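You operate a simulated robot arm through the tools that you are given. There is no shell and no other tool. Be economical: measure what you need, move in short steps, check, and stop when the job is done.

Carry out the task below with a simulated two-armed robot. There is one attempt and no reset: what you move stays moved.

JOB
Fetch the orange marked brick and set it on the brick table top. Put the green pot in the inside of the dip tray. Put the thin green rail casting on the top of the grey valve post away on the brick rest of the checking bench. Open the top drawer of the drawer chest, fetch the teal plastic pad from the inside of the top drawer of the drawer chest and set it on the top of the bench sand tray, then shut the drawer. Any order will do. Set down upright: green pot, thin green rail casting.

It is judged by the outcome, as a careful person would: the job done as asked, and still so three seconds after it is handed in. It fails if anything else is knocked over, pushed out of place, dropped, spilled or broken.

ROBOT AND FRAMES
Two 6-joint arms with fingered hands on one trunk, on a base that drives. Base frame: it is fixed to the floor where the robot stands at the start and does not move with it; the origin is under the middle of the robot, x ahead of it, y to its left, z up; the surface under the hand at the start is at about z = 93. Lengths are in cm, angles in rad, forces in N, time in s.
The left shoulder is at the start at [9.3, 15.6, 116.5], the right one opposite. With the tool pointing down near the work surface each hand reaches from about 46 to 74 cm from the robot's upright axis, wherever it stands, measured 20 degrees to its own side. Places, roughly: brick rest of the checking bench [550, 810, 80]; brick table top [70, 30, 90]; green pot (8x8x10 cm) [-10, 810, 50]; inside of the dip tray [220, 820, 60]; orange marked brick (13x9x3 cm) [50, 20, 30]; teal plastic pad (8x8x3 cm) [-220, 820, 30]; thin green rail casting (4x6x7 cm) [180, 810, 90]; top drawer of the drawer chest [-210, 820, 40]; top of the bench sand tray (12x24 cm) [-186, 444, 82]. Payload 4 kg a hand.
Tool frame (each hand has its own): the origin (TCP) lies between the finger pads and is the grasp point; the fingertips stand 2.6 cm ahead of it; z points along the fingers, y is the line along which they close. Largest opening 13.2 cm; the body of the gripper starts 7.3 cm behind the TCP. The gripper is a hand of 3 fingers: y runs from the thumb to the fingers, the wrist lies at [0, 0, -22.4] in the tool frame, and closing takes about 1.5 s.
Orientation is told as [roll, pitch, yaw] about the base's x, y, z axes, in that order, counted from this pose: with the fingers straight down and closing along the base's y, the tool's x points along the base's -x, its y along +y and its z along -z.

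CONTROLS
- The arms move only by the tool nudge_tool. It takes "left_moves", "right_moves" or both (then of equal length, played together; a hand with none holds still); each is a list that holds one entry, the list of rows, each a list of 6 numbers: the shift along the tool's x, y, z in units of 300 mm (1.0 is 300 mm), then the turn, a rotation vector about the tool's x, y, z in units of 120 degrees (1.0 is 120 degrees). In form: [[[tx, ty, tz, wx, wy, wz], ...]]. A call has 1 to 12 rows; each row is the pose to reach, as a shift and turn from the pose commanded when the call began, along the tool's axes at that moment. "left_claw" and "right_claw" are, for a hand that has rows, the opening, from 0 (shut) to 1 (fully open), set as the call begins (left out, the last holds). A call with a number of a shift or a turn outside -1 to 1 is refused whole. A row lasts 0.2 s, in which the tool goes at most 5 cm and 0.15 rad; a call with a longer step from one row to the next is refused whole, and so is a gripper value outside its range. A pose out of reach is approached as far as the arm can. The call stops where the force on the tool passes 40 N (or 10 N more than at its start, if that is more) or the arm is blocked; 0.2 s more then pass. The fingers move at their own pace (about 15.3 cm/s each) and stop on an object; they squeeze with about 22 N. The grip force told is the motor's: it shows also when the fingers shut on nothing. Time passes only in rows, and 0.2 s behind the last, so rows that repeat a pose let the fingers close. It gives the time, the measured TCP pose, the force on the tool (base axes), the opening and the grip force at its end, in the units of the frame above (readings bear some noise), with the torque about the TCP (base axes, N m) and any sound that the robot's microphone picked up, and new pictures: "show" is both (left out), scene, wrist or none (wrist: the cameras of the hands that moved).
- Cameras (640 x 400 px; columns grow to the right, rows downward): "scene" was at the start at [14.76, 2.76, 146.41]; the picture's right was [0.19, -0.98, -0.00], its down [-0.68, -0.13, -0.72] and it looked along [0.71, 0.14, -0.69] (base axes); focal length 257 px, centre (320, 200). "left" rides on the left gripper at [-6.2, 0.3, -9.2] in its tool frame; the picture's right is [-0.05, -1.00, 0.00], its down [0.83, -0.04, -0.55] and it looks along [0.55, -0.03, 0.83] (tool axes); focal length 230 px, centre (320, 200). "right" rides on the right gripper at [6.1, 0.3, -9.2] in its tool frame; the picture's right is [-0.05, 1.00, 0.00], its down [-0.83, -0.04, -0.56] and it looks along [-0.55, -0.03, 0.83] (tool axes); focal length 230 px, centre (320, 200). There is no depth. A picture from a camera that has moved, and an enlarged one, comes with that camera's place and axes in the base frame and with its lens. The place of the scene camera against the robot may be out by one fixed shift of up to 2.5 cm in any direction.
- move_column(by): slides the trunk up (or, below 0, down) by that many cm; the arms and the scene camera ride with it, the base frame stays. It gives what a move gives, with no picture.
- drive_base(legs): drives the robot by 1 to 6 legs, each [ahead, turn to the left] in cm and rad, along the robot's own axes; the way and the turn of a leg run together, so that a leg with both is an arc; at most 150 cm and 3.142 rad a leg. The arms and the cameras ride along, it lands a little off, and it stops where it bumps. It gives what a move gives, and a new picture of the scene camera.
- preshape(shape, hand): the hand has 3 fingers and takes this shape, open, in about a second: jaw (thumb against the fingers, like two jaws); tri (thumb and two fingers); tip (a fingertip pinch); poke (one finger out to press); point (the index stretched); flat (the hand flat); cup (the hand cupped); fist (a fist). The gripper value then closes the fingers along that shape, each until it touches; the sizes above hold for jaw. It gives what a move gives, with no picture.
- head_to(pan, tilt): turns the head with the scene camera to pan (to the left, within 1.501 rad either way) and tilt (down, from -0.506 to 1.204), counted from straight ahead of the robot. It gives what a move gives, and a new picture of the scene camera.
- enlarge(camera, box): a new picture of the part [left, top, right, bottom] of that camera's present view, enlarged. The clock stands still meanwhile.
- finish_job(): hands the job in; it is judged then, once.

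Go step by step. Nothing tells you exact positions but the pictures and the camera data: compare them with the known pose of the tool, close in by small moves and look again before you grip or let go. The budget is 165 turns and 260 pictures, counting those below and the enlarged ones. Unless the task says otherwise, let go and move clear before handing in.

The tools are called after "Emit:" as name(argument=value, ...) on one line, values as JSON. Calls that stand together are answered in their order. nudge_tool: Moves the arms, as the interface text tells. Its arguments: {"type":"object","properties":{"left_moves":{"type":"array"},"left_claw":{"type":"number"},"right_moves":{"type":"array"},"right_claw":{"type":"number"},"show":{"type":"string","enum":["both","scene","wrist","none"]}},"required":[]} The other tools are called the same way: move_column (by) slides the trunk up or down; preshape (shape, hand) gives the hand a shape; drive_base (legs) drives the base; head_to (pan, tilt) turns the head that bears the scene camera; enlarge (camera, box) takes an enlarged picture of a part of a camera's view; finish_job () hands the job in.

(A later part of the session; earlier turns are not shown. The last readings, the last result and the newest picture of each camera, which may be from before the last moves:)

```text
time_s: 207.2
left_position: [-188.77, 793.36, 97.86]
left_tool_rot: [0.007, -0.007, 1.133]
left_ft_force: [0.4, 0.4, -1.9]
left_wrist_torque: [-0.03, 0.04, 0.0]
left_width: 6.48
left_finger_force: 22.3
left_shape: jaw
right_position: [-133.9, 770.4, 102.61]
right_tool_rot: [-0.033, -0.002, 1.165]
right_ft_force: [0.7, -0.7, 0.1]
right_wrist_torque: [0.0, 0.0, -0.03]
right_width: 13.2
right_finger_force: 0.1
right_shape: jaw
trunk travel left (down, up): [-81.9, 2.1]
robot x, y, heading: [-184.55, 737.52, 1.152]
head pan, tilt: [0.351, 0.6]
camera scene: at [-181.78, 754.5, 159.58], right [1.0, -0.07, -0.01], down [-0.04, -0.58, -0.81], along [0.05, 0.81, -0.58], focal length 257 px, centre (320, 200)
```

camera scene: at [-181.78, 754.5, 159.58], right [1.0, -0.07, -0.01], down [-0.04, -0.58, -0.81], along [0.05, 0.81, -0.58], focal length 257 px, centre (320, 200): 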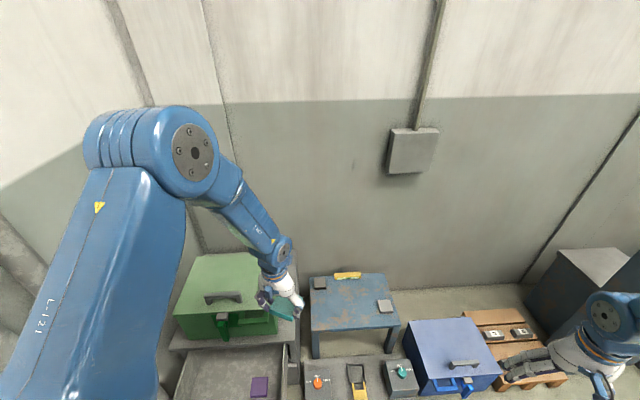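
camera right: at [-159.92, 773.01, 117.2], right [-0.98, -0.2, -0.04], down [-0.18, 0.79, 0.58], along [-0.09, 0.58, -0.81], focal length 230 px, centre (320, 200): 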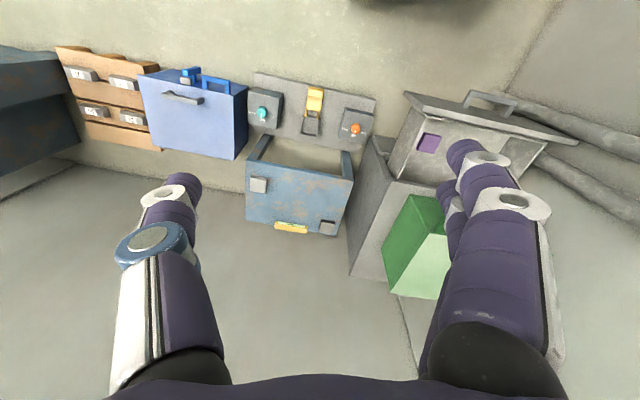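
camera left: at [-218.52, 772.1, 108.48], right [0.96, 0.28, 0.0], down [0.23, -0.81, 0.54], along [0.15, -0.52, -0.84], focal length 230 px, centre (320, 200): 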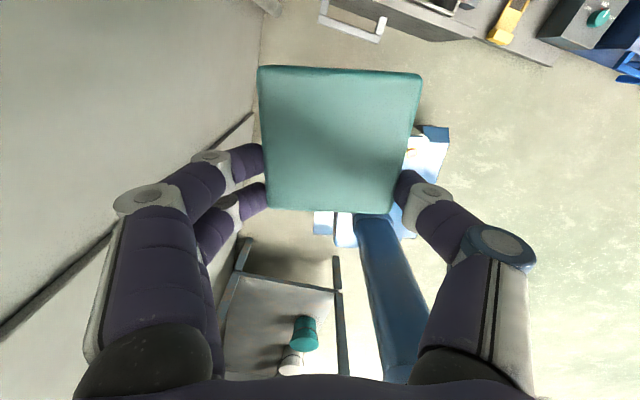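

Turning works now. I'll finish the turn and drive out to the aisle.

Emit:
drive_base(legs=[[0, -1.75], [112, 0], [0, -0.95], [60, 0]])

Emit:
head_to(pan=-0.5, tilt=0.4)

```text
time_s: 210.3
left_position: [-143.88, 770.05, 100.39]
left_tool_rot: [-0.004, -0.061, 0.134]
left_ft_force: [-1.3, 0.4, -1.3]
left_wrist_torque: [0.04, 0.03, 0.02]
left_width: 6.46
left_finger_force: 21.4
left_shape: jaw
right_position: [-133.28, 713.29, 105.18]
right_tool_rot: [-0.031, -0.065, 0.18]
right_ft_force: [-0.1, 0.0, -0.3]
right_wrist_torque: [0.02, -0.02, 0.02]
right_width: 13.18
right_finger_force: 0.0
right_shape: jaw
trunk travel left (down, up): [-81.9, 2.1]
robot x, y, heading: [-184.36, 738.27, 0.157]
head pan, tilt: [0.351, 0.6]
stopped in leg 1: the robot was blocked; the commanded pose is now the measured one
camera scene: at [-169.54, 745.04, 159.55], right [0.49, -0.87, -0.01], down [-0.51, -0.28, -0.81], along [0.71, 0.4, -0.58], focal length 257 px, centre (320, 200)
```

scene: 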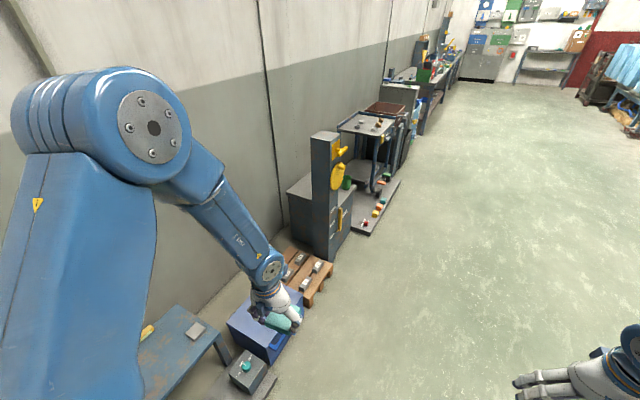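

```text
time_s: 211.4
left_position: [-143.98, 769.88, 100.49]
left_tool_rot: [-0.002, -0.061, 0.134]
left_ft_force: [-0.1, -0.6, -1.7]
left_wrist_torque: [0.0, 0.04, -0.01]
left_width: 6.46
left_finger_force: 22.0
left_shape: jaw
right_position: [-133.41, 713.19, 105.19]
right_tool_rot: [-0.032, -0.062, 0.18]
right_ft_force: [-0.1, -0.5, 0.6]
right_wrist_torque: [-0.01, 0.0, 0.03]
right_width: 13.21
right_finger_force: 0.0
right_shape: jaw
trunk travel left (down, up): [-81.9, 2.1]
robot x, y, heading: [-184.17, 738.14, 0.158]
head pan, tilt: [-0.499, 0.4]
camera scene: at [-168.62, 737.48, 161.4], right [-0.34, -0.94, 0.01], down [-0.38, 0.13, -0.91], along [0.86, -0.31, -0.41], focal length 257 px, centre (320, 200)
```

scene: 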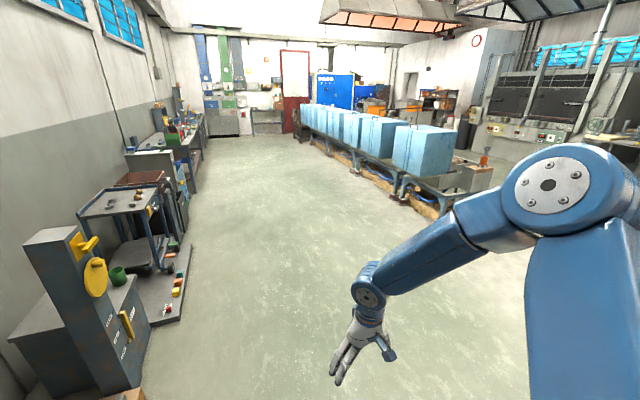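

Blocked again with the trunk fully raised. All such stops happened with the trunk high, so I'll lower it for driving, level the hands, and continue.

Emit:
move_column(by=-34)

Emit:
nudge_tool(left_moves=[[[-0.05, 0, 0.02, 0, 0.008, 0], [-0.1, 0, 0.04, 0, 0.016, 0], [-0.15, 0, 0.06, 0, 0.028, 0], [-0.2, 0, 0.08, 0, 0.028, 0], [-0.2, 0, 0.08, 0, 0.028, 0]]], right_moves=[[[-0.05, 0, 0.02, 0, 0.008, 0], [-0.1, 0, 0.04, 0, 0.016, 0], [-0.15, 0, 0.08, 0, 0.03, 0], [-0.18, 0, 0.12, 0, 0.03, 0], [-0.18, 0, 0.12, 0, 0.03, 0]]], show="none")

Emit:
drive_base(legs=[[0, -0.75]])

```text
time_s: 214.8
left_position: [-144.17, 770.07, 66.63]
left_tool_rot: [0.001, -0.061, 0.133]
left_ft_force: [-0.1, 1.0, -0.5]
left_wrist_torque: [0.01, 0.03, 0.01]
left_width: 6.48
left_finger_force: 22.1
left_shape: jaw
right_position: [-133.59, 713.0, 71.09]
right_tool_rot: [-0.031, -0.064, 0.179]
right_ft_force: [0.0, 0.5, 0.3]
right_wrist_torque: [0.02, -0.01, -0.02]
right_width: 13.22
right_finger_force: 0.0
right_shape: jaw
trunk travel left (down, up): [-47.9, 36.1]
robot x, y, heading: [-184.13, 738.35, 0.156]
head pan, tilt: [-0.499, 0.4]
```

```text
time_s: 216.0
left_position: [-139.39, 772.75, 64.26]
left_tool_rot: [0.0, -0.006, 0.135]
left_ft_force: [1.1, 0.1, -1.8]
left_wrist_torque: [0.02, 0.03, 0.01]
left_width: 6.49
left_finger_force: 22.4
left_shape: jaw
left hand out of reach, approached as far as the arm can: row 3, 4, 5
right_position: [-128.25, 713.89, 67.89]
right_tool_rot: [-0.029, 0.001, 0.177]
right_ft_force: [0.5, -0.5, -0.7]
right_wrist_torque: [0.0, 0.03, -0.03]
right_width: 13.18
right_finger_force: 0.1
right_shape: jaw
trunk travel left (down, up): [-47.9, 36.1]
robot x, y, heading: [-184.13, 737.98, 0.155]
head pan, tilt: [-0.499, 0.4]
```

```text
time_s: 218.6
left_position: [-128.19, 732.17, 64.38]
left_tool_rot: [0.008, -0.01, -0.638]
left_ft_force: [0.1, -0.2, -1.3]
left_wrist_torque: [0.0, 0.01, 0.0]
left_width: 6.45
left_finger_force: 22.0
left_shape: jaw
right_position: [-161.24, 681.78, 67.82]
right_tool_rot: [-0.03, 0.002, -0.598]
right_ft_force: [-0.2, 0.0, 0.8]
right_wrist_torque: [-0.01, 0.0, 0.03]
right_width: 13.18
right_finger_force: 0.0
right_shape: jaw
trunk travel left (down, up): [-47.9, 36.1]
robot x, y, heading: [-183.91, 739.01, -0.613]
head pan, tilt: [-0.499, 0.4]
camera scene: at [-175.02, 727.26, 127.42], right [-0.9, -0.44, 0.01], down [-0.19, 0.36, -0.91], along [0.4, -0.82, -0.4], focal length 257 px, centre (320, 200)
```

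scene: 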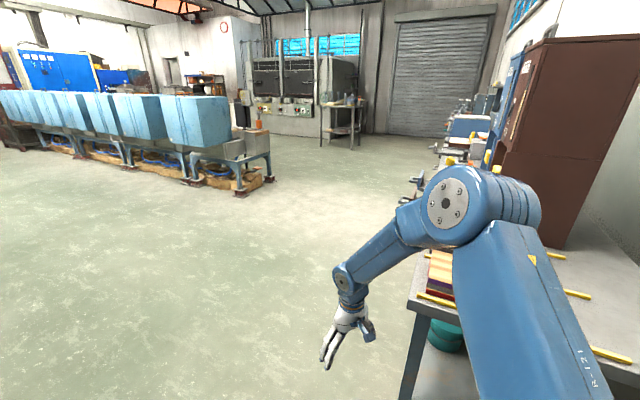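

Turned without trouble. I'll leave along a line clear of the bench corner, then head down the aisle toward the sand tray at y≈444.

Emit:
drive_base(legs=[[0, 0.15], [85, 0], [0, -1.11], [130, 0], [90, 0]])

Emit:
head_to(pan=-1.0, tilt=0.45)

```text
time_s: 227.8
left_position: [-82.16, 647.57, 67.16]
left_tool_rot: [-0.002, -0.066, -1.619]
left_ft_force: [0.6, -0.5, -1.4]
left_wrist_torque: [0.03, 0.01, -0.02]
left_width: 6.45
left_finger_force: 22.0
left_shape: jaw
right_position: [-141.27, 647.29, 70.66]
right_tool_rot: [-0.026, -0.056, -1.571]
right_ft_force: [-0.2, 1.4, -0.2]
right_wrist_torque: [-0.04, -0.03, -0.02]
right_width: 13.19
right_finger_force: 0.1
right_shape: jaw
trunk travel left (down, up): [-47.9, 36.1]
robot x, y, heading: [-106.05, 694.41, -1.633]
head pan, tilt: [-0.499, 0.4]
stopped in leg 4: the robot was blocked; the commanded pose is now the measured one
camera scene: at [-112.8, 680.53, 127.44], right [-0.85, 0.53, 0.01], down [0.21, 0.35, -0.91], along [-0.49, -0.77, -0.4], focal length 257 px, centre (320, 200)
```

scene: 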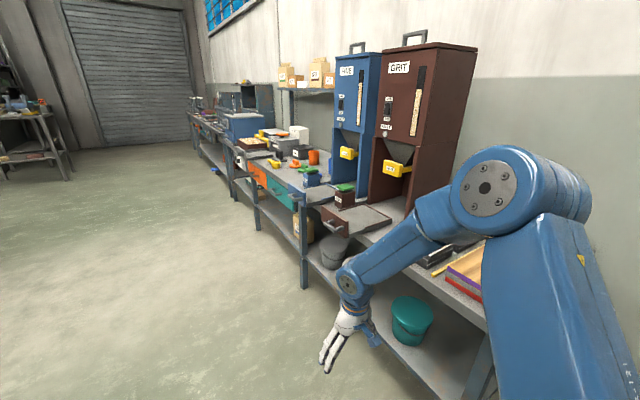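

```text
time_s: 228.7
left_position: [-82.13, 647.55, 66.9]
left_tool_rot: [-0.002, -0.066, -1.619]
left_ft_force: [-0.4, -0.3, -1.3]
left_wrist_torque: [0.02, 0.0, 0.01]
left_width: 6.47
left_finger_force: 21.6
left_shape: jaw
right_position: [-141.38, 647.16, 70.56]
right_tool_rot: [-0.027, -0.053, -1.572]
right_ft_force: [-0.3, 0.4, -0.3]
right_wrist_torque: [0.02, -0.03, -0.01]
right_width: 13.24
right_finger_force: 0.0
right_shape: jaw
trunk travel left (down, up): [-47.9, 36.1]
robot x, y, heading: [-106.36, 694.56, -1.63]
head pan, tilt: [-1.0, 0.45]
camera scene: at [-115.99, 683.81, 127.01], right [-0.49, 0.87, 0.02], down [0.38, 0.23, -0.9], along [-0.79, -0.43, -0.44], focal length 257 px, centre (320, 200)
```

scene: 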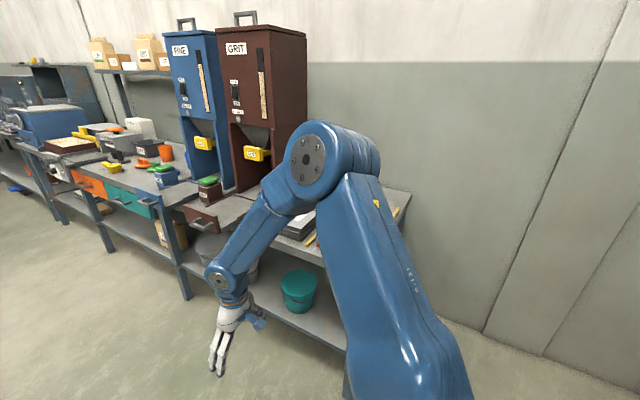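

No obstacle here; the stop seems to come from the arms drifting back under acceleration. I'll re-level and re-extend the hands and continue down the aisle.

Emit:
nudge_tool(left_moves=[[[-0.05, 0, 0.02, 0, 0.01, 0], [-0.1, 0, 0.04, 0, 0.02, 0], [-0.16, 0, 0.06, 0, 0.03, 0], [-0.2, 0, 0.08, 0, 0.03, 0], [-0.2, 0, 0.08, 0, 0.03, 0]]], right_moves=[[[-0.05, 0, 0.02, 0, 0.01, 0], [-0.1, 0, 0.04, 0, 0.02, 0], [-0.16, 0, 0.06, 0, 0.026, 0], [-0.2, 0, 0.08, 0, 0.026, 0], [-0.2, 0, 0.08, 0, 0.026, 0]]], show="none")

Emit:
drive_base(legs=[[150, 0.06], [75, 0]])

```text
time_s: 229.9
left_position: [-81.52, 642.09, 64.92]
left_tool_rot: [0.002, -0.004, -1.618]
left_ft_force: [-0.4, -0.6, -1.0]
left_wrist_torque: [0.01, 0.02, 0.0]
left_width: 6.44
left_finger_force: 21.8
left_shape: jaw
left hand out of reach, approached as far as the arm can: row 3, 4, 5
right_position: [-141.38, 641.43, 68.66]
right_tool_rot: [-0.025, 0.0, -1.572]
right_ft_force: [-0.3, -0.1, -0.3]
right_wrist_torque: [0.01, 0.01, 0.04]
right_width: 13.2
right_finger_force: 0.1
right_shape: jaw
trunk travel left (down, up): [-47.9, 36.1]
robot x, y, heading: [-106.48, 695.04, -1.634]
head pan, tilt: [-1.0, 0.45]
```

```text
time_s: 241.0
left_position: [-88.42, 418.09, 64.81]
left_tool_rot: [0.004, -0.003, -1.585]
left_ft_force: [0.4, 0.6, -1.5]
left_wrist_torque: [0.02, -0.04, 0.01]
left_width: 6.43
left_finger_force: 22.3
left_shape: jaw
right_position: [-148.27, 415.47, 68.54]
right_tool_rot: [-0.025, 0.003, -1.537]
right_ft_force: [-0.5, -0.7, 0.4]
right_wrist_torque: [0.03, 0.0, 0.0]
right_width: 13.19
right_finger_force: 0.1
right_shape: jaw
trunk travel left (down, up): [-47.9, 36.1]
robot x, y, heading: [-115.1, 470.11, -1.605]
head pan, tilt: [-1.0, 0.45]
camera scene: at [-124.42, 458.81, 127.0], right [-0.52, 0.86, 0.02], down [0.37, 0.24, -0.9], along [-0.77, -0.46, -0.45], focal length 257 px, centre (320, 200)
```

scene: 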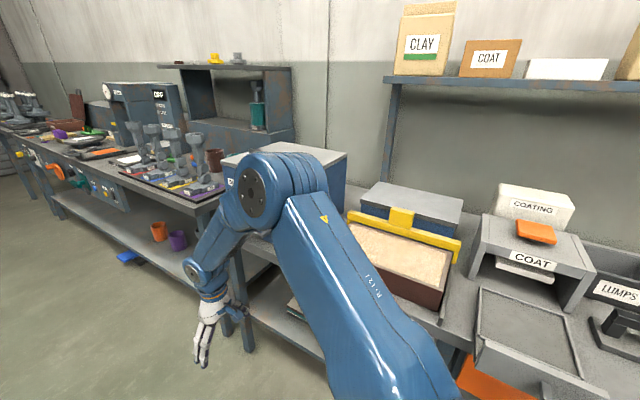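

The sand tray is in view near (-182, 446). I'll raise the trunk to clear the bench items, then turn to face the bench.

Emit:
move_column(by=36)

Emit:
drive_base(legs=[[0, -0.75]])

Emit:
drive_base(legs=[[0, -0.72]])

Emit:
head_to(pan=0.25, tilt=0.75)

```text
time_s: 244.5
left_position: [-88.74, 419.2, 101.75]
left_tool_rot: [-0.002, -0.023, -1.587]
left_ft_force: [-0.1, 0.4, -1.9]
left_wrist_torque: [0.05, 0.01, 0.01]
left_width: 6.4
left_finger_force: 21.3
left_shape: jaw
right_position: [-148.12, 416.46, 105.55]
right_tool_rot: [-0.023, -0.018, -1.537]
right_ft_force: [1.1, 0.3, 0.7]
right_wrist_torque: [-0.02, 0.01, 0.0]
right_width: 13.22
right_finger_force: 0.1
right_shape: jaw
trunk travel left (down, up): [-83.9, 0.1]
robot x, y, heading: [-115.02, 470.21, -1.597]
head pan, tilt: [-1.0, 0.45]
```

```text
time_s: 247.0
left_position: [-129.77, 414.6, 101.78]
left_tool_rot: [-0.001, -0.022, -2.324]
left_ft_force: [-0.2, 0.6, -1.8]
left_wrist_torque: [0.02, -0.04, 0.01]
left_width: 6.45
left_finger_force: 22.1
left_shape: jaw
right_position: [-175.49, 452.71, 105.58]
right_tool_rot: [-0.024, -0.018, -2.274]
right_ft_force: [-0.5, -0.1, 0.0]
right_wrist_torque: [-0.03, 0.04, 0.0]
right_width: 13.18
right_finger_force: 0.0
right_shape: jaw
trunk travel left (down, up): [-83.9, 0.1]
robot x, y, heading: [-114.53, 469.48, -2.34]
head pan, tilt: [-1.0, 0.45]
camera scene: at [-130.46, 466.53, 163.01], right [0.2, 0.98, 0.02], down [0.44, -0.07, -0.9], along [-0.88, 0.18, -0.44], focal length 257 px, centre (320, 200)
```

scene: 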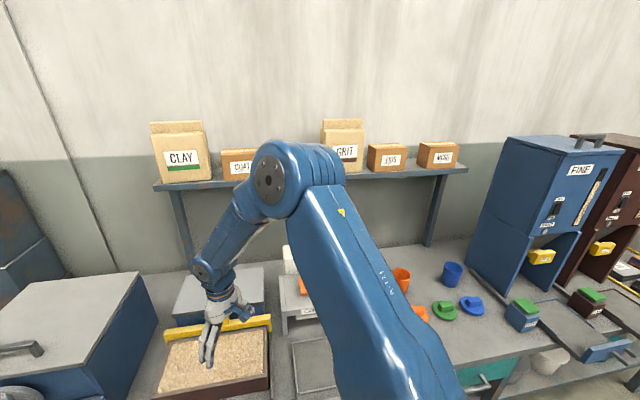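

```text
time_s: 249.4
left_position: [-160.1, 437.7, 102.68]
left_tool_rot: [-0.005, -0.042, -3.028]
left_ft_force: [0.5, -0.3, -1.5]
left_wrist_torque: [-0.02, -0.04, 0.03]
left_width: 6.36
left_finger_force: 21.4
left_shape: jaw
right_position: [-170.41, 495.94, 106.58]
right_tool_rot: [-0.023, -0.04, -2.971]
right_ft_force: [-0.1, -0.3, -0.6]
right_wrist_torque: [0.0, -0.01, 0.0]
right_width: 13.19
right_finger_force: 0.0
right_shape: jaw
trunk travel left (down, up): [-83.9, 0.1]
robot x, y, heading: [-114.5, 469.13, -3.041]
head pan, tilt: [-1.0, 0.45]
camera scene: at [-129.71, 476.32, 163.01], right [0.78, 0.62, 0.02], down [0.29, -0.34, -0.9], along [-0.55, 0.71, -0.44], focal length 257 px, centre (320, 200)
```

scene: 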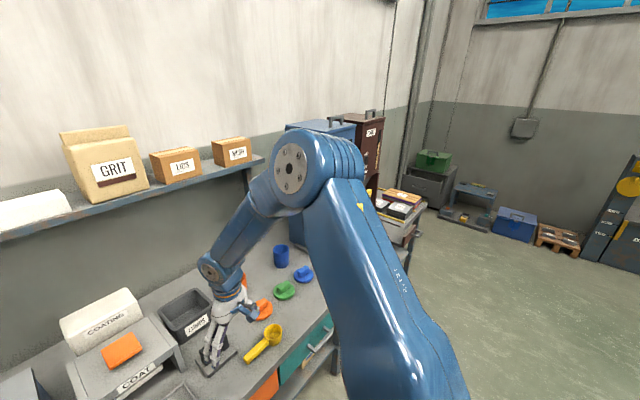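

```text
time_s: 250.8
left_position: [-158.42, 438.32, 103.61]
left_tool_rot: [-0.008, -0.058, -3.028]
left_ft_force: [0.0, 0.0, -0.8]
left_wrist_torque: [-0.05, -0.05, 0.0]
left_width: 6.33
left_finger_force: 22.5
left_shape: jaw
right_position: [-168.73, 495.98, 107.31]
right_tool_rot: [-0.021, -0.058, -2.969]
right_ft_force: [0.2, -0.3, 0.2]
right_wrist_torque: [0.0, -0.04, -0.02]
right_width: 13.21
right_finger_force: 0.0
right_shape: jaw
trunk travel left (down, up): [-83.9, 0.1]
robot x, y, heading: [-114.6, 469.11, -3.036]
head pan, tilt: [0.25, 0.75]
camera scene: at [-131.67, 466.43, 160.31], right [-0.34, 0.94, -0.01], down [0.65, 0.24, -0.72], along [-0.67, -0.25, -0.7], focal length 257 px, centre (320, 200)
```

scene: 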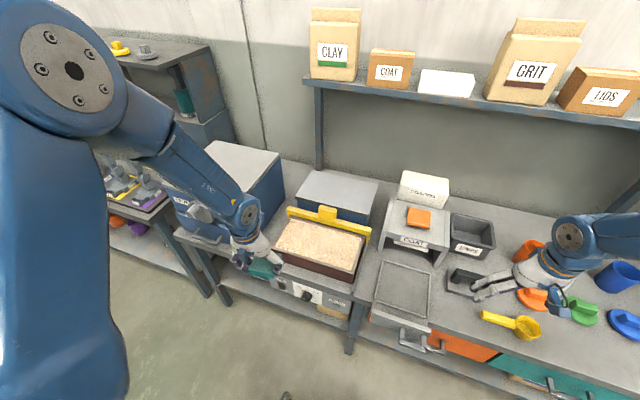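

The tray is at about (-185, 447). I'll roll forward 14 cm, then level the hand and move the pad over it.

Emit:
drive_base(legs=[[14, 0]])

Emit:
nudge_tool(left_moves=[[[-0.06, -0.05, 0, 0, 0.014, 0], [-0.12, -0.1, 0, 0, 0.028, 0], [-0.2, -0.16, 0, 0, 0.028, 0], [-0.28, -0.22, 0, 0, 0.028, 0], [-0.28, -0.22, 0, 0, 0.028, 0], [-0.28, -0.22, 0, 0, 0.028, 0]]])

```text
time_s: 252.2
left_position: [-171.74, 436.76, 103.46]
left_tool_rot: [-0.008, -0.059, -3.026]
left_ft_force: [-0.3, 0.3, -1.1]
left_wrist_torque: [0.0, -0.05, 0.02]
left_width: 6.36
left_finger_force: 21.8
left_shape: jaw
right_position: [-182.36, 494.31, 107.47]
right_tool_rot: [-0.02, -0.058, -2.967]
right_ft_force: [0.4, -0.2, -0.6]
right_wrist_torque: [-0.01, -0.01, 0.0]
right_width: 13.2
right_finger_force: 0.0
right_shape: jaw
trunk travel left (down, up): [-83.9, 0.1]
robot x, y, heading: [-128.43, 467.33, -3.038]
head pan, tilt: [0.25, 0.75]
camera scene: at [-144.84, 464.93, 160.35], right [-0.35, 0.94, 0.0], down [0.65, 0.24, -0.72], along [-0.68, -0.25, -0.69], focal length 257 px, centre (320, 200)
```

scene: 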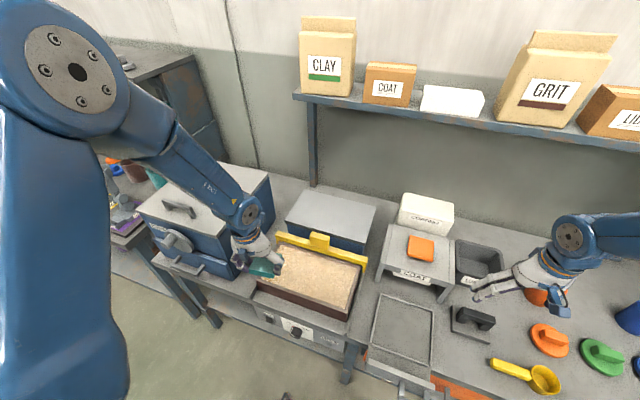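

```text
time_s: 253.6
left_position: [-174.39, 435.62, 103.96]
left_tool_rot: [-0.012, -0.016, -3.029]
left_ft_force: [-0.1, 0.5, -1.7]
left_wrist_torque: [-0.04, -0.01, 0.03]
left_width: 6.38
left_finger_force: 21.9
left_shape: jaw
left hand out of reach, approached as far as the arm can: row 1, 2, 3, 4, 5, 6
right_position: [-180.93, 494.39, 108.11]
right_tool_rot: [-0.02, -0.075, -2.964]
right_ft_force: [-0.3, 0.1, -1.0]
right_wrist_torque: [0.0, -0.03, 0.0]
right_width: 13.21
right_finger_force: 0.0
right_shape: jaw
trunk travel left (down, up): [-83.9, 0.1]
robot x, y, heading: [-128.13, 467.52, -3.039]
head pan, tilt: [0.25, 0.75]
camera scene: at [-145.39, 464.89, 160.28], right [-0.35, 0.94, 0.0], down [0.65, 0.24, -0.72], along [-0.67, -0.25, -0.7], focal length 257 px, centre (320, 200)
camera left: at [-180.27, 434.64, 113.23], right [-0.16, 0.99, 0.01], down [0.83, 0.13, 0.54], along [0.53, 0.1, -0.84], focal length 230 px, centre (320, 200)
```

scene: 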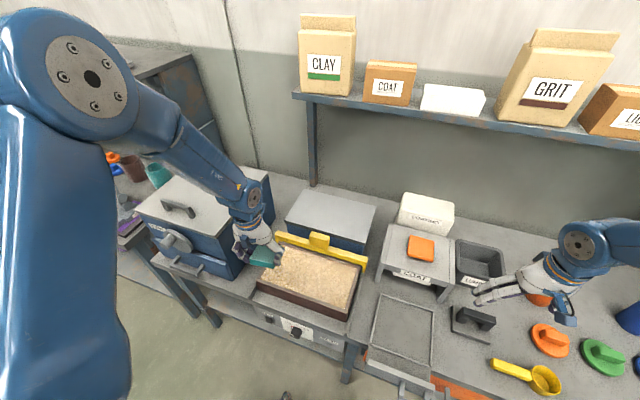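
left: 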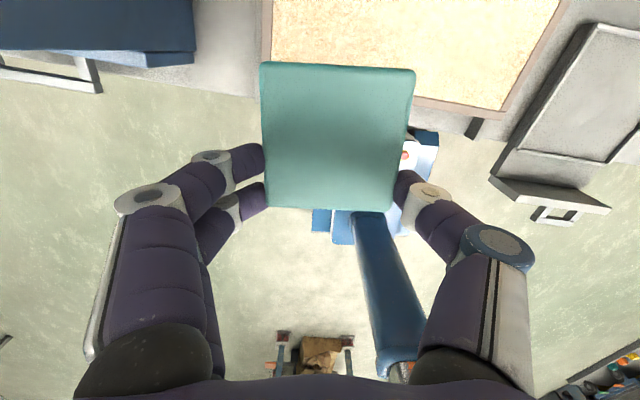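

The left arm won't shift further right here, so I'll use the base: a small right turn and a short roll forward puts the pad over the tray.

Emit:
drive_base(legs=[[0, -0.18], [4.5, 0]])

Emit:
nudge_tool(left_moves=[[[0, 0, 0, 0, 0.008, 0], [0, 0, 0, 0, 0.008, 0]]])

```text
time_s: 255.2
left_position: [-182.73, 444.36, 104.35]
left_tool_rot: [-0.012, -0.024, 3.077]
left_ft_force: [0.1, 0.4, -1.1]
left_wrist_torque: [-0.04, 0.0, 0.01]
left_width: 6.36
left_finger_force: 22.1
left_shape: jaw
right_position: [-178.68, 503.42, 108.82]
right_tool_rot: [-0.021, -0.087, 3.142]
right_ft_force: [0.2, 0.8, -0.5]
right_wrist_torque: [-0.03, 0.04, 0.02]
right_width: 13.18
right_finger_force: 0.0
right_shape: jaw
trunk travel left (down, up): [-83.9, 0.1]
robot x, y, heading: [-132.23, 467.64, 3.069]
head pan, tilt: [0.25, 0.75]
camera scene: at [-148.34, 467.91, 160.49], right [-0.18, 0.98, 0.0], down [0.68, 0.12, -0.73], along [-0.71, -0.13, -0.69], focal length 257 px, centre (320, 200)
```

scene: 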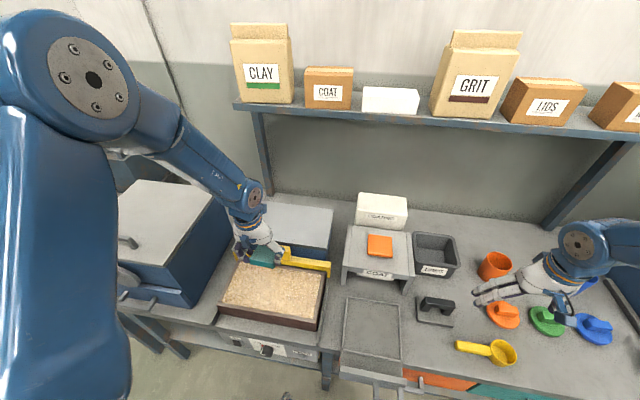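

```text
time_s: 255.8
left_position: [-181.77, 444.7, 104.86]
left_tool_rot: [-0.017, -0.019, 3.073]
left_ft_force: [0.3, 0.4, -1.9]
left_wrist_torque: [-0.01, 0.0, -0.02]
left_width: 6.36
left_finger_force: 22.1
left_shape: jaw
right_position: [-177.92, 503.12, 109.18]
right_tool_rot: [-0.021, -0.097, -3.138]
right_ft_force: [0.7, 0.5, 0.0]
right_wrist_torque: [0.0, 0.01, -0.01]
right_width: 13.2
right_finger_force: 0.2
right_shape: jaw
trunk travel left (down, up): [-83.9, 0.1]
robot x, y, heading: [-132.6, 467.94, 3.068]
head pan, tilt: [0.25, 0.75]
camera scene: at [-149.68, 468.0, 160.34], right [-0.18, 0.98, 0.0], down [0.68, 0.12, -0.72], along [-0.71, -0.13, -0.69], focal length 257 px, centre (320, 200)
camera left: at [-187.66, 444.72, 114.22], right [0.01, 1.0, 0.02], down [0.84, -0.02, 0.54], along [0.54, 0.01, -0.84], focal length 230 px, centre (320, 200)
```

scene: 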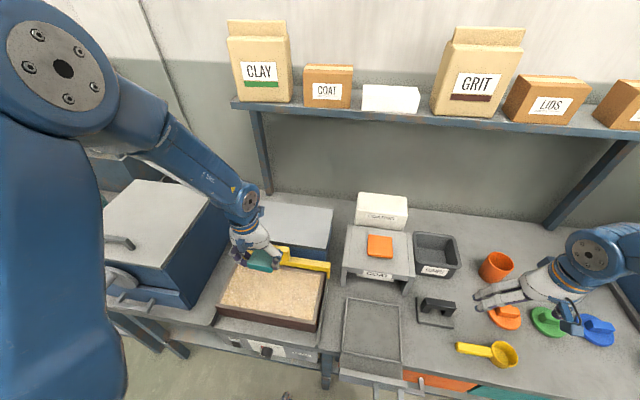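
left: 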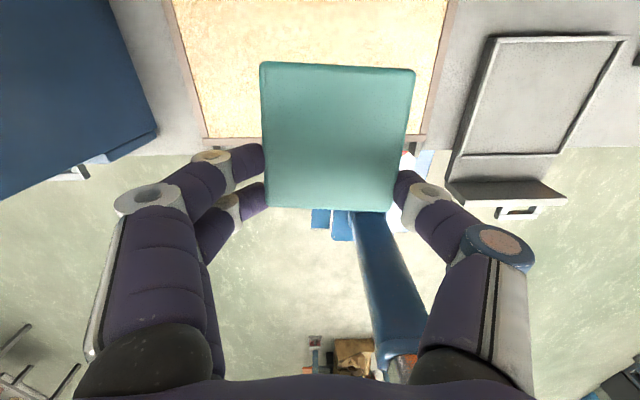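

The pad is nearly over the sand; I need about 3 cm more forward. Then I'll try lowering with the arm.

Emit:
drive_base(legs=[[4, 0]])

Emit:
nudge_tool(left_moves=[[[0, 0, 0.06, 0.004, 0.004, 0], [0, 0, 0.14, 0.008, 0.008, 0], [0, 0, 0.22, 0.008, 0.008, 0], [0, 0, 0.3, 0.008, 0.008, 0], [0, 0, 0.36, 0.008, 0.008, 0], [0, 0, 0.36, 0.008, 0.008, 0]]])

```text
time_s: 256.7
left_position: [-185.15, 444.94, 105.25]
left_tool_rot: [-0.012, -0.024, 3.076]
left_ft_force: [0.6, 0.5, -1.1]
left_wrist_torque: [-0.02, -0.02, -0.02]
left_width: 6.33
left_finger_force: 22.2
left_shape: jaw
right_position: [-181.33, 503.4, 109.62]
right_tool_rot: [-0.019, -0.104, -3.139]
right_ft_force: [0.7, 0.5, 1.4]
right_wrist_torque: [0.01, 0.05, 0.0]
right_width: 13.18
right_finger_force: 0.1
right_shape: jaw
trunk travel left (down, up): [-83.9, 0.1]
robot x, y, heading: [-136.79, 468.24, 3.067]
head pan, tilt: [0.25, 0.75]
camera scene: at [-152.67, 468.29, 160.46], right [-0.18, 0.98, 0.0], down [0.68, 0.12, -0.73], along [-0.71, -0.13, -0.69], focal length 257 px, centre (320, 200)
```

scene: 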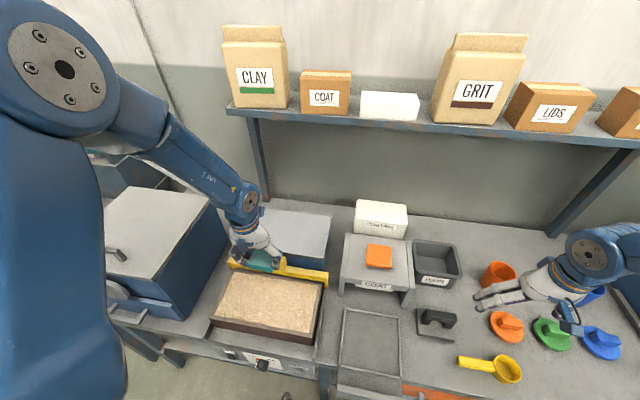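

```text
time_s: 258.1
left_position: [-184.65, 445.51, 94.73]
left_tool_rot: [-0.037, -0.018, 3.073]
left_ft_force: [0.2, 0.3, -0.9]
left_wrist_torque: [-0.01, -0.01, 0.01]
left_width: 6.36
left_finger_force: 21.8
left_shape: jaw
right_position: [-180.72, 502.96, 109.93]
right_tool_rot: [-0.018, -0.117, -3.137]
right_ft_force: [0.3, 0.2, 0.2]
right_wrist_torque: [0.01, 0.06, 0.02]
right_width: 13.21
right_finger_force: 0.1
right_shape: jaw
trunk travel left (down, up): [-83.9, 0.1]
robot x, y, heading: [-136.69, 468.09, 3.069]
head pan, tilt: [0.25, 0.75]
camera scene: at [-154.05, 468.38, 160.31], right [-0.18, 0.98, 0.0], down [0.69, 0.12, -0.72], along [-0.71, -0.13, -0.7], focal length 257 px, centre (320, 200)
camera left: at [-190.73, 445.34, 104.12], right [0.02, 1.0, 0.04], down [0.84, -0.03, 0.54], along [0.54, 0.02, -0.84], focal length 230 px, centre (320, 200)
```

scene: 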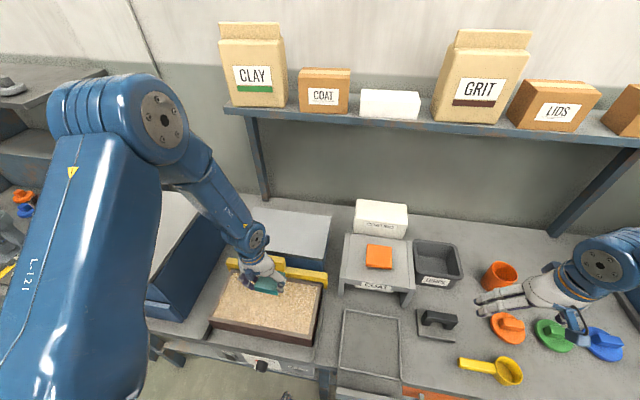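
left: 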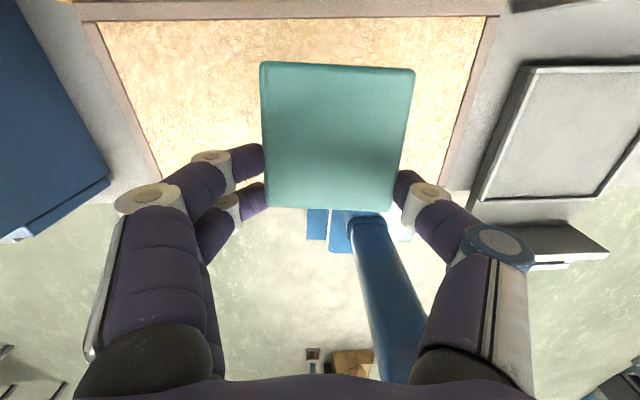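

The pad is centred over the sand (tray x -193…-179, centre y≈444). I'll level and lower gently until contact.

Emit:
nudge_tool(left_moves=[[[0, 0, 0.04, -0.009, 0.004, 0], [0, 0, 0.08, -0.018, 0.009, 0], [0, 0, 0.12, -0.018, 0.009, 0], [0, 0, 0.16, -0.018, 0.009, 0], [0, 0, 0.19, -0.018, 0.009, 0], [0, 0, 0.22, -0.018, 0.009, 0], [0, 0, 0.24, -0.018, 0.009, 0], [0, 0, 0.24, -0.018, 0.009, 0]]])

```text
time_s: 259.9
left_position: [-185.01, 445.71, 87.47]
left_tool_rot: [-0.003, 0.003, 3.074]
left_ft_force: [0.1, 0.2, -1.3]
left_wrist_torque: [0.05, -0.03, -0.02]
left_width: 6.35
left_finger_force: 21.7
left_shape: jaw
right_position: [-180.67, 502.91, 109.97]
right_tool_rot: [-0.019, -0.115, -3.136]
right_ft_force: [0.5, 0.3, -0.3]
right_wrist_torque: [-0.01, -0.02, 0.01]
right_width: 13.21
right_finger_force: 0.1
right_shape: jaw
trunk travel left (down, up): [-83.9, 0.1]
robot x, y, heading: [-136.76, 468.16, 3.066]
head pan, tilt: [0.25, 0.75]
camera scene: at [-154.06, 468.37, 160.3], right [-0.18, 0.98, 0.0], down [0.69, 0.12, -0.72], along [-0.71, -0.13, -0.7], focal length 257 px, centre (320, 200)
camera left: at [-191.1, 445.85, 96.82], right [0.02, 1.0, 0.0], down [0.83, -0.01, 0.56], along [0.56, -0.01, -0.83], focal length 230 px, centre (320, 200)
```

scene: 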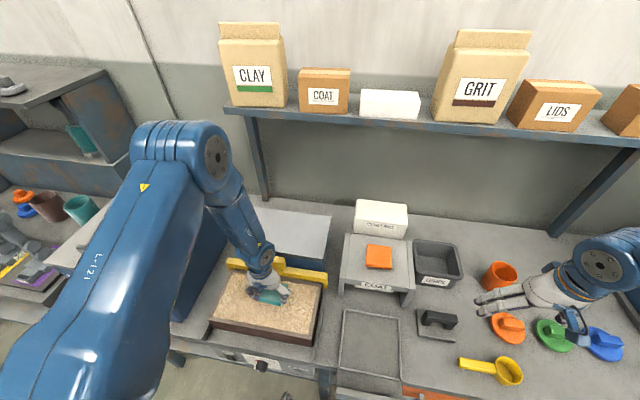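
left: 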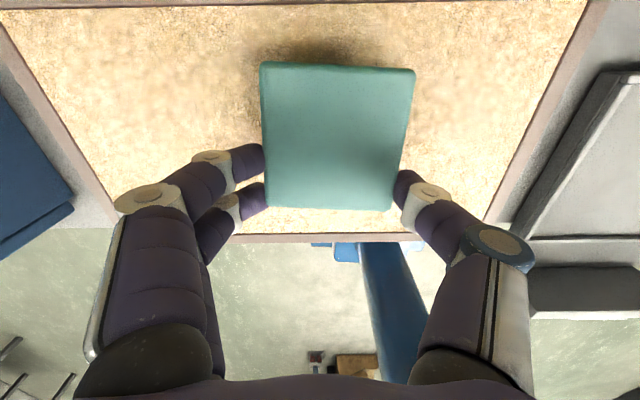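

Well centred and no contact yet. A few more millimetres at a time.

Emit:
nudge_tool(left_moves=[[[0, 0, 0.012, 0, 0, 0], [0, 0, 0.024, 0, 0, 0], [0, 0, 0.036, 0, 0, 0], [0, 0, 0.048, 0, 0, 0], [0, 0, 0.06, 0, 0, 0], [0, 0, 0.06, 0, 0, 0]]], show="wrist")

```text
time_s: 261.3
left_position: [-185.0, 445.74, 85.76]
left_tool_rot: [-0.002, 0.001, 3.075]
left_ft_force: [1.1, -0.9, 1.0]
left_wrist_torque: [-0.12, 0.08, 0.08]
left_width: 6.33
left_finger_force: 21.8
left_shape: jaw
right_position: [-180.75, 503.09, 109.9]
right_tool_rot: [-0.02, -0.117, -3.137]
right_ft_force: [0.1, -0.1, -1.3]
right_wrist_torque: [-0.03, -0.02, 0.0]
right_width: 13.17
right_finger_force: 0.0
right_shape: jaw
trunk travel left (down, up): [-83.9, 0.1]
robot x, y, heading: [-136.43, 467.93, 3.073]
head pan, tilt: [0.25, 0.75]
camera left: at [-191.09, 445.83, 95.02], right [0.01, 1.0, 0.0], down [0.83, -0.01, 0.56], along [0.56, -0.01, -0.83], focal length 230 px, centre (320, 200)
```

left: 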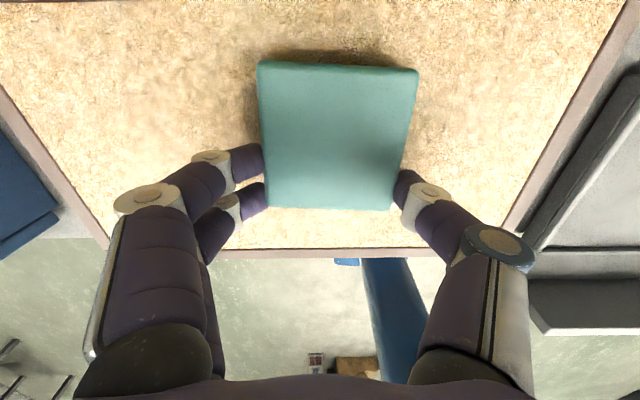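

Light contact: the pad shifted a touch in the grip. I'll open and rise.

Emit:
nudge_tool(left_moves=[[[0, 0, 0.01, 0, 0, 0], [0, 0, 0.01, 0, 0, 0], [0, 0, 0.01, 0, 0, 0], [0, 0, 0.01, 0, 0, 0], [0, 0, -0.05, 0, 0, 0], [0, 0, -0.15, 0, 0, 0], [0, 0, -0.25, 0, 0, 0], [0, 0, -0.35, 0, 0, 0], [0, 0, -0.45, 0, 0, 0], [0, 0, -0.55, 0, 0, 0], [0, 0, -0.55, 0, 0, 0]]], left_claw=1)

```text
time_s: 263.7
left_position: [-184.8, 445.92, 102.03]
left_tool_rot: [0.003, 0.002, 3.072]
left_ft_force: [-0.3, -0.7, -0.3]
left_wrist_torque: [0.0, 0.0, 0.02]
left_width: 13.15
left_finger_force: 0.0
left_shape: jaw
right_position: [-180.8, 502.98, 110.07]
right_tool_rot: [-0.02, -0.116, -3.137]
right_ft_force: [-0.2, 0.4, 0.3]
right_wrist_torque: [-0.03, -0.01, 0.0]
right_width: 13.22
right_finger_force: 0.0
right_shape: jaw
trunk travel left (down, up): [-83.9, 0.1]
robot x, y, heading: [-136.29, 468.04, 3.068]
head pan, tilt: [0.25, 0.75]
camera scene: at [-154.11, 468.37, 160.3], right [-0.18, 0.98, 0.0], down [0.69, 0.12, -0.72], along [-0.71, -0.13, -0.7], focal length 257 px, centre (320, 200)
camera left: at [-190.9, 446.14, 111.26], right [0.02, 1.0, 0.0], down [0.83, -0.01, 0.56], along [0.56, -0.01, -0.83], focal length 230 px, centre (320, 200)
```

scene: 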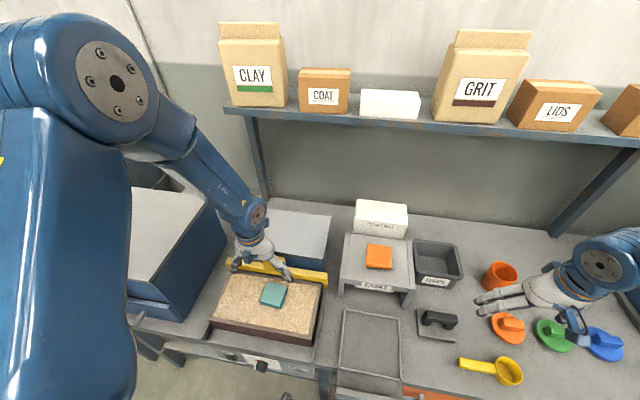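
left: 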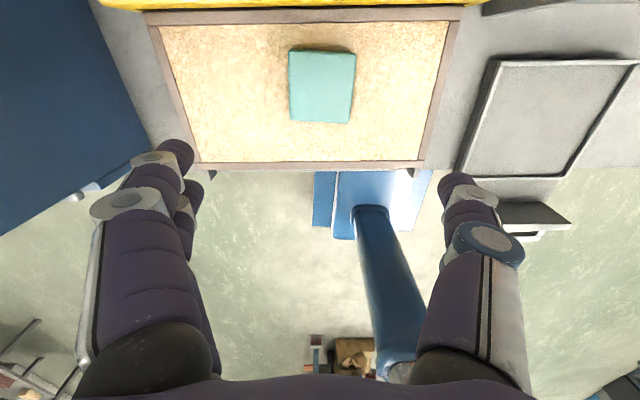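

The pad rests on the sand tray. Now I back away, turn toward the far wall again and lower the trunk to return and shut the drawer.

Emit:
drive_base(legs=[[-28, 0]])

Emit:
nudge_tool(left_moves=[[[-0.05, 0, 0, 0, 0.0, 0], [-0.1, 0, 0, 0, 0.0, 0], [-0.15, 0, 0, 0, 0, 0], [-0.15, 0, 0, 0, 0, 0]]], right_moves=[[[-0.05, 0, 0.04, 0, 0.014, 0], [-0.1, 0, 0.1, 0, 0.028, 0], [-0.15, 0, 0.16, 0, 0.042, 0], [-0.2, 0, 0.2, 0, 0.056, 0]]], show="none")

Emit:
drive_base(legs=[[0, -0.75]])

Emit:
drive_base(legs=[[0, -0.75]])

Emit:
move_column(by=-36)

```text
time_s: 265.6
left_position: [-157.66, 444.03, 101.93]
left_tool_rot: [0.003, 0.002, 3.07]
left_ft_force: [0.9, 0.3, 0.3]
left_wrist_torque: [-0.03, 0.02, -0.02]
left_width: 13.2
left_finger_force: 0.1
left_shape: jaw
right_position: [-153.37, 501.27, 109.76]
right_tool_rot: [-0.02, -0.116, -3.139]
right_ft_force: [0.0, 0.3, 0.5]
right_wrist_torque: [0.03, 0.03, 0.02]
right_width: 13.18
right_finger_force: 0.0
right_shape: jaw
trunk travel left (down, up): [-83.9, 0.1]
robot x, y, heading: [-109.03, 466.39, 3.061]
head pan, tilt: [0.25, 0.75]
camera scene: at [-126.86, 466.48, 160.28], right [-0.17, 0.99, -0.01], down [0.69, 0.12, -0.72], along [-0.71, -0.13, -0.7], focal length 257 px, centre (320, 200)
```

scene: 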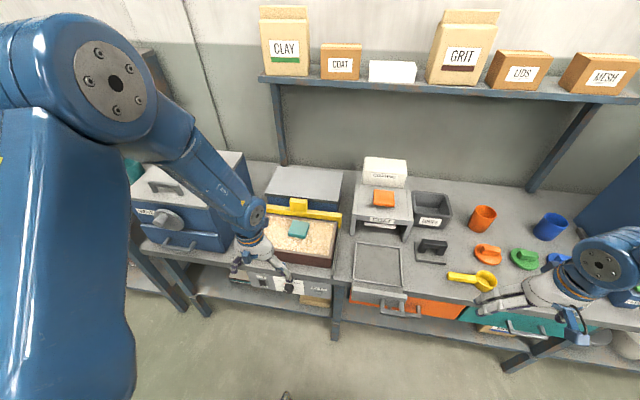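

```text
time_s: 266.6
left_position: [-159.81, 443.47, 102.82]
left_tool_rot: [-0.002, -0.017, 3.068]
left_ft_force: [-0.3, 0.1, -0.3]
left_wrist_torque: [-0.05, -0.01, -0.01]
left_width: 13.21
left_finger_force: 0.0
left_shape: jaw
left hand out of reach, approached as far as the arm can: row 3, 4
right_position: [-158.27, 500.78, 105.36]
right_tool_rot: [-0.017, -0.02, -3.138]
right_ft_force: [0.1, 0.1, -1.0]
right_wrist_torque: [0.01, -0.03, -0.03]
right_width: 13.21
right_finger_force: 0.1
right_shape: jaw
trunk travel left (down, up): [-83.9, 0.1]
robot x, y, heading: [-109.1, 466.28, 3.064]
head pan, tilt: [0.25, 0.75]
```

```text
time_s: 269.2
left_position: [-161.46, 484.99, 102.8]
left_tool_rot: [0.005, -0.023, 2.302]
left_ft_force: [0.2, 0.2, -0.2]
left_wrist_torque: [-0.01, 0.01, 0.0]
left_width: 13.2
left_finger_force: 0.1
left_shape: jaw
right_position: [-120.21, 525.12, 105.38]
right_tool_rot: [-0.018, -0.016, 2.373]
right_ft_force: [-1.1, -0.8, 0.9]
right_wrist_torque: [-0.03, -0.02, -0.01]
right_width: 13.18
right_finger_force: 0.2
right_shape: jaw
trunk travel left (down, up): [-83.9, 0.1]
robot x, y, heading: [-109.71, 465.65, 2.287]
head pan, tilt: [0.25, 0.75]
camera scene: at [-123.12, 477.55, 160.31], right [0.56, 0.83, 0.0], down [0.57, -0.4, -0.72], along [-0.59, 0.4, -0.7], focal length 257 px, centre (320, 200)
```

scene: 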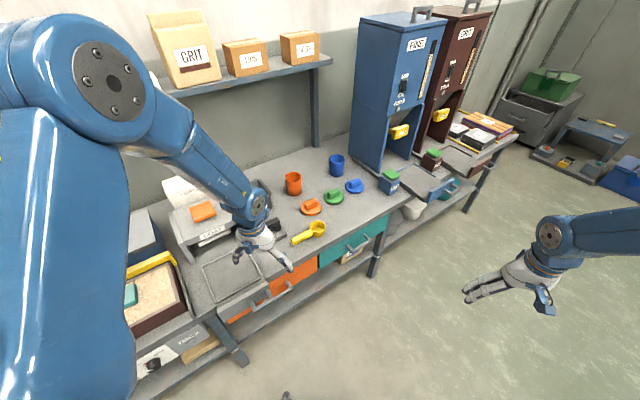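

```text
time_s: 271.7
left_position: [-134.31, 513.44, 103.66]
left_tool_rot: [0.001, -0.043, 1.543]
left_ft_force: [-0.6, 0.2, 0.1]
left_wrist_torque: [-0.01, -0.04, 0.0]
left_width: 13.19
left_finger_force: 0.1
left_shape: jaw
right_position: [-76.99, 514.75, 106.3]
right_tool_rot: [-0.018, -0.036, 1.622]
right_ft_force: [0.1, -0.4, -0.7]
right_wrist_torque: [0.01, -0.02, -0.01]
right_width: 13.21
right_finger_force: 0.2
right_shape: jaw
trunk travel left (down, up): [-83.9, 0.1]
robot x, y, heading: [-110.54, 465.69, 1.539]
head pan, tilt: [0.25, 0.75]
camera scene: at [-113.21, 483.07, 160.3], right [0.98, 0.22, 0.0], down [0.15, -0.68, -0.72], along [-0.16, 0.7, -0.7], focal length 257 px, centre (320, 200)
```

scene: 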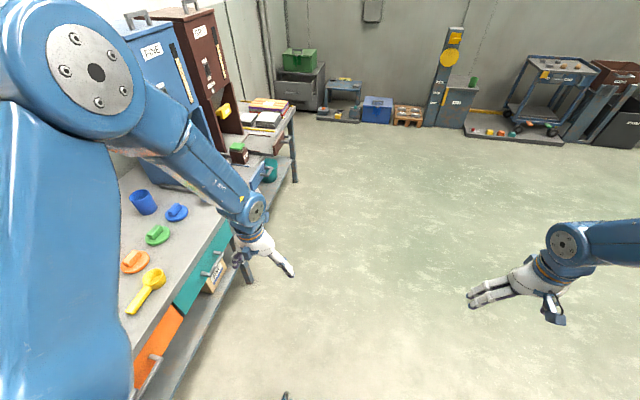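

```text
time_s: 275.2
left_position: [-133.97, 511.76, 68.59]
left_tool_rot: [0.003, -0.058, 1.543]
left_ft_force: [0.3, -0.2, 0.6]
left_wrist_torque: [0.01, 0.01, 0.01]
left_width: 13.21
left_finger_force: 0.1
left_shape: jaw
right_position: [-77.17, 513.01, 71.15]
right_tool_rot: [-0.019, -0.058, 1.623]
right_ft_force: [-0.2, 0.3, 0.0]
right_wrist_torque: [0.0, 0.0, 0.01]
right_width: 13.18
right_finger_force: 0.0
right_shape: jaw
trunk travel left (down, up): [-47.9, 36.1]
robot x, y, heading: [-110.22, 466.12, 1.542]
head pan, tilt: [0.25, 0.75]
```

I'm facing the far wall with the trunk lowered. I'll level the hands and drive back to the chest in two stages.

Emit:
nudge_tool(left_moves=[[[-0.05, 0, 0.02, 0, 0.01, 0], [-0.1, 0, 0.04, 0, 0.02, 0], [-0.15, 0, 0.06, 0, 0.028, 0], [-0.15, 0, 0.06, 0, 0.028, 0]]], right_moves=[[[-0.05, 0, 0.02, 0, 0.01, 0], [-0.1, 0, 0.04, 0, 0.02, 0], [-0.15, 0, 0.06, 0, 0.028, 0], [-0.15, 0, 0.06, 0, 0.028, 0]]], show="none")

Emit:
drive_base(legs=[[0, -0.05], [120, 0], [70, 0]])

Emit:
drive_base(legs=[[0, 0.92], [108, 0]])

```text
time_s: 276.2
left_position: [-135.7, 515.39, 66.97]
left_tool_rot: [0.003, -0.003, 1.543]
left_ft_force: [-0.1, -0.5, 0.8]
left_wrist_torque: [0.01, 0.0, 0.01]
left_width: 13.21
left_finger_force: 0.1
left_shape: jaw
left hand out of reach, approached as far as the arm can: row 2, 3, 4
right_position: [-77.36, 517.51, 69.5]
right_tool_rot: [-0.016, 0.003, 1.624]
right_ft_force: [-0.4, 0.4, 0.5]
right_wrist_torque: [0.0, 0.01, -0.02]
right_width: 13.18
right_finger_force: 0.0
right_shape: jaw
trunk travel left (down, up): [-47.9, 36.1]
robot x, y, heading: [-110.28, 465.76, 1.536]
head pan, tilt: [0.25, 0.75]
```

```text
time_s: 286.3
left_position: [-116.32, 709.45, 66.79]
left_tool_rot: [0.001, -0.001, 1.489]
left_ft_force: [-0.5, 1.1, -0.7]
left_wrist_torque: [-0.04, -0.01, 0.02]
left_width: 13.19
left_finger_force: 0.0
left_shape: jaw
right_position: [-58.03, 708.45, 69.44]
right_tool_rot: [-0.014, 0.005, 1.569]
right_ft_force: [0.1, -0.3, 0.4]
right_wrist_torque: [0.01, 0.0, 0.0]
right_width: 13.18
right_finger_force: 0.1
right_shape: jaw
trunk travel left (down, up): [-47.9, 36.1]
robot x, y, heading: [-93.93, 658.73, 1.486]
head pan, tilt: [0.25, 0.75]
camera scene: at [-95.63, 675.1, 124.3], right [0.99, 0.16, 0.0], down [0.11, -0.69, -0.72], along [-0.12, 0.71, -0.7], focal length 257 px, centre (320, 200)
```

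scene: 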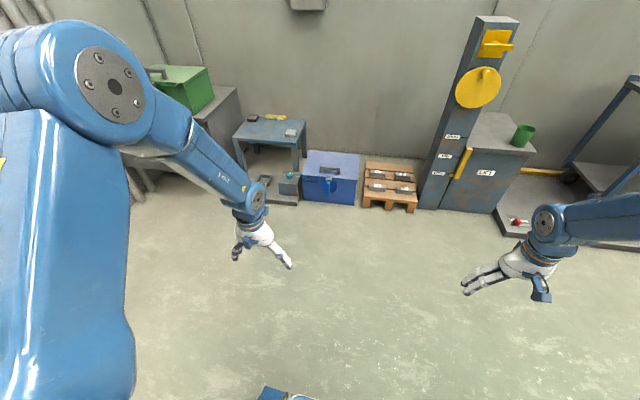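

```text
time_s: 290.2
left_position: [-149.04, 671.26, 69.58]
left_tool_rot: [0.008, -0.068, 2.425]
left_ft_force: [-0.7, 0.0, 0.3]
left_wrist_torque: [0.0, 0.02, -0.01]
left_width: 13.2
left_finger_force: 0.2
left_shape: jaw
right_position: [-114.6, 717.6, 72.29]
right_tool_rot: [-0.013, -0.06, 2.514]
right_ft_force: [0.2, -0.5, -0.1]
right_wrist_torque: [-0.01, 0.02, -0.01]
right_width: 13.19
right_finger_force: 0.1
right_shape: jaw
trunk travel left (down, up): [-47.9, 36.1]
robot x, y, heading: [-96.95, 661.97, 2.463]
head pan, tilt: [0.25, 0.75]
stopped in leg 2: the robot was blocked; the commanded pose is now the measured one
camera scene: at [-111.39, 671.49, 124.34], right [0.42, 0.91, -0.01], down [0.63, -0.29, -0.72], along [-0.66, 0.3, -0.69], focal length 257 px, centre (320, 200)
```

scene: 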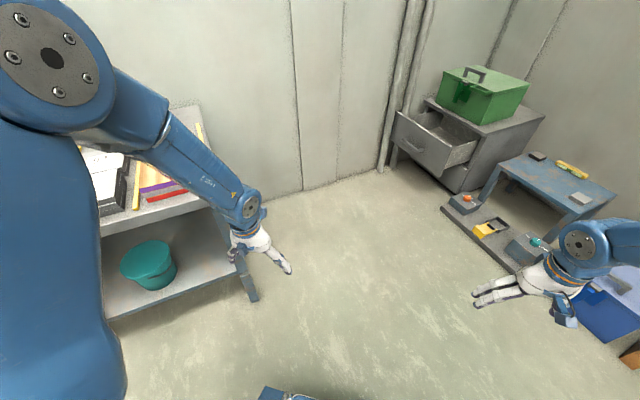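

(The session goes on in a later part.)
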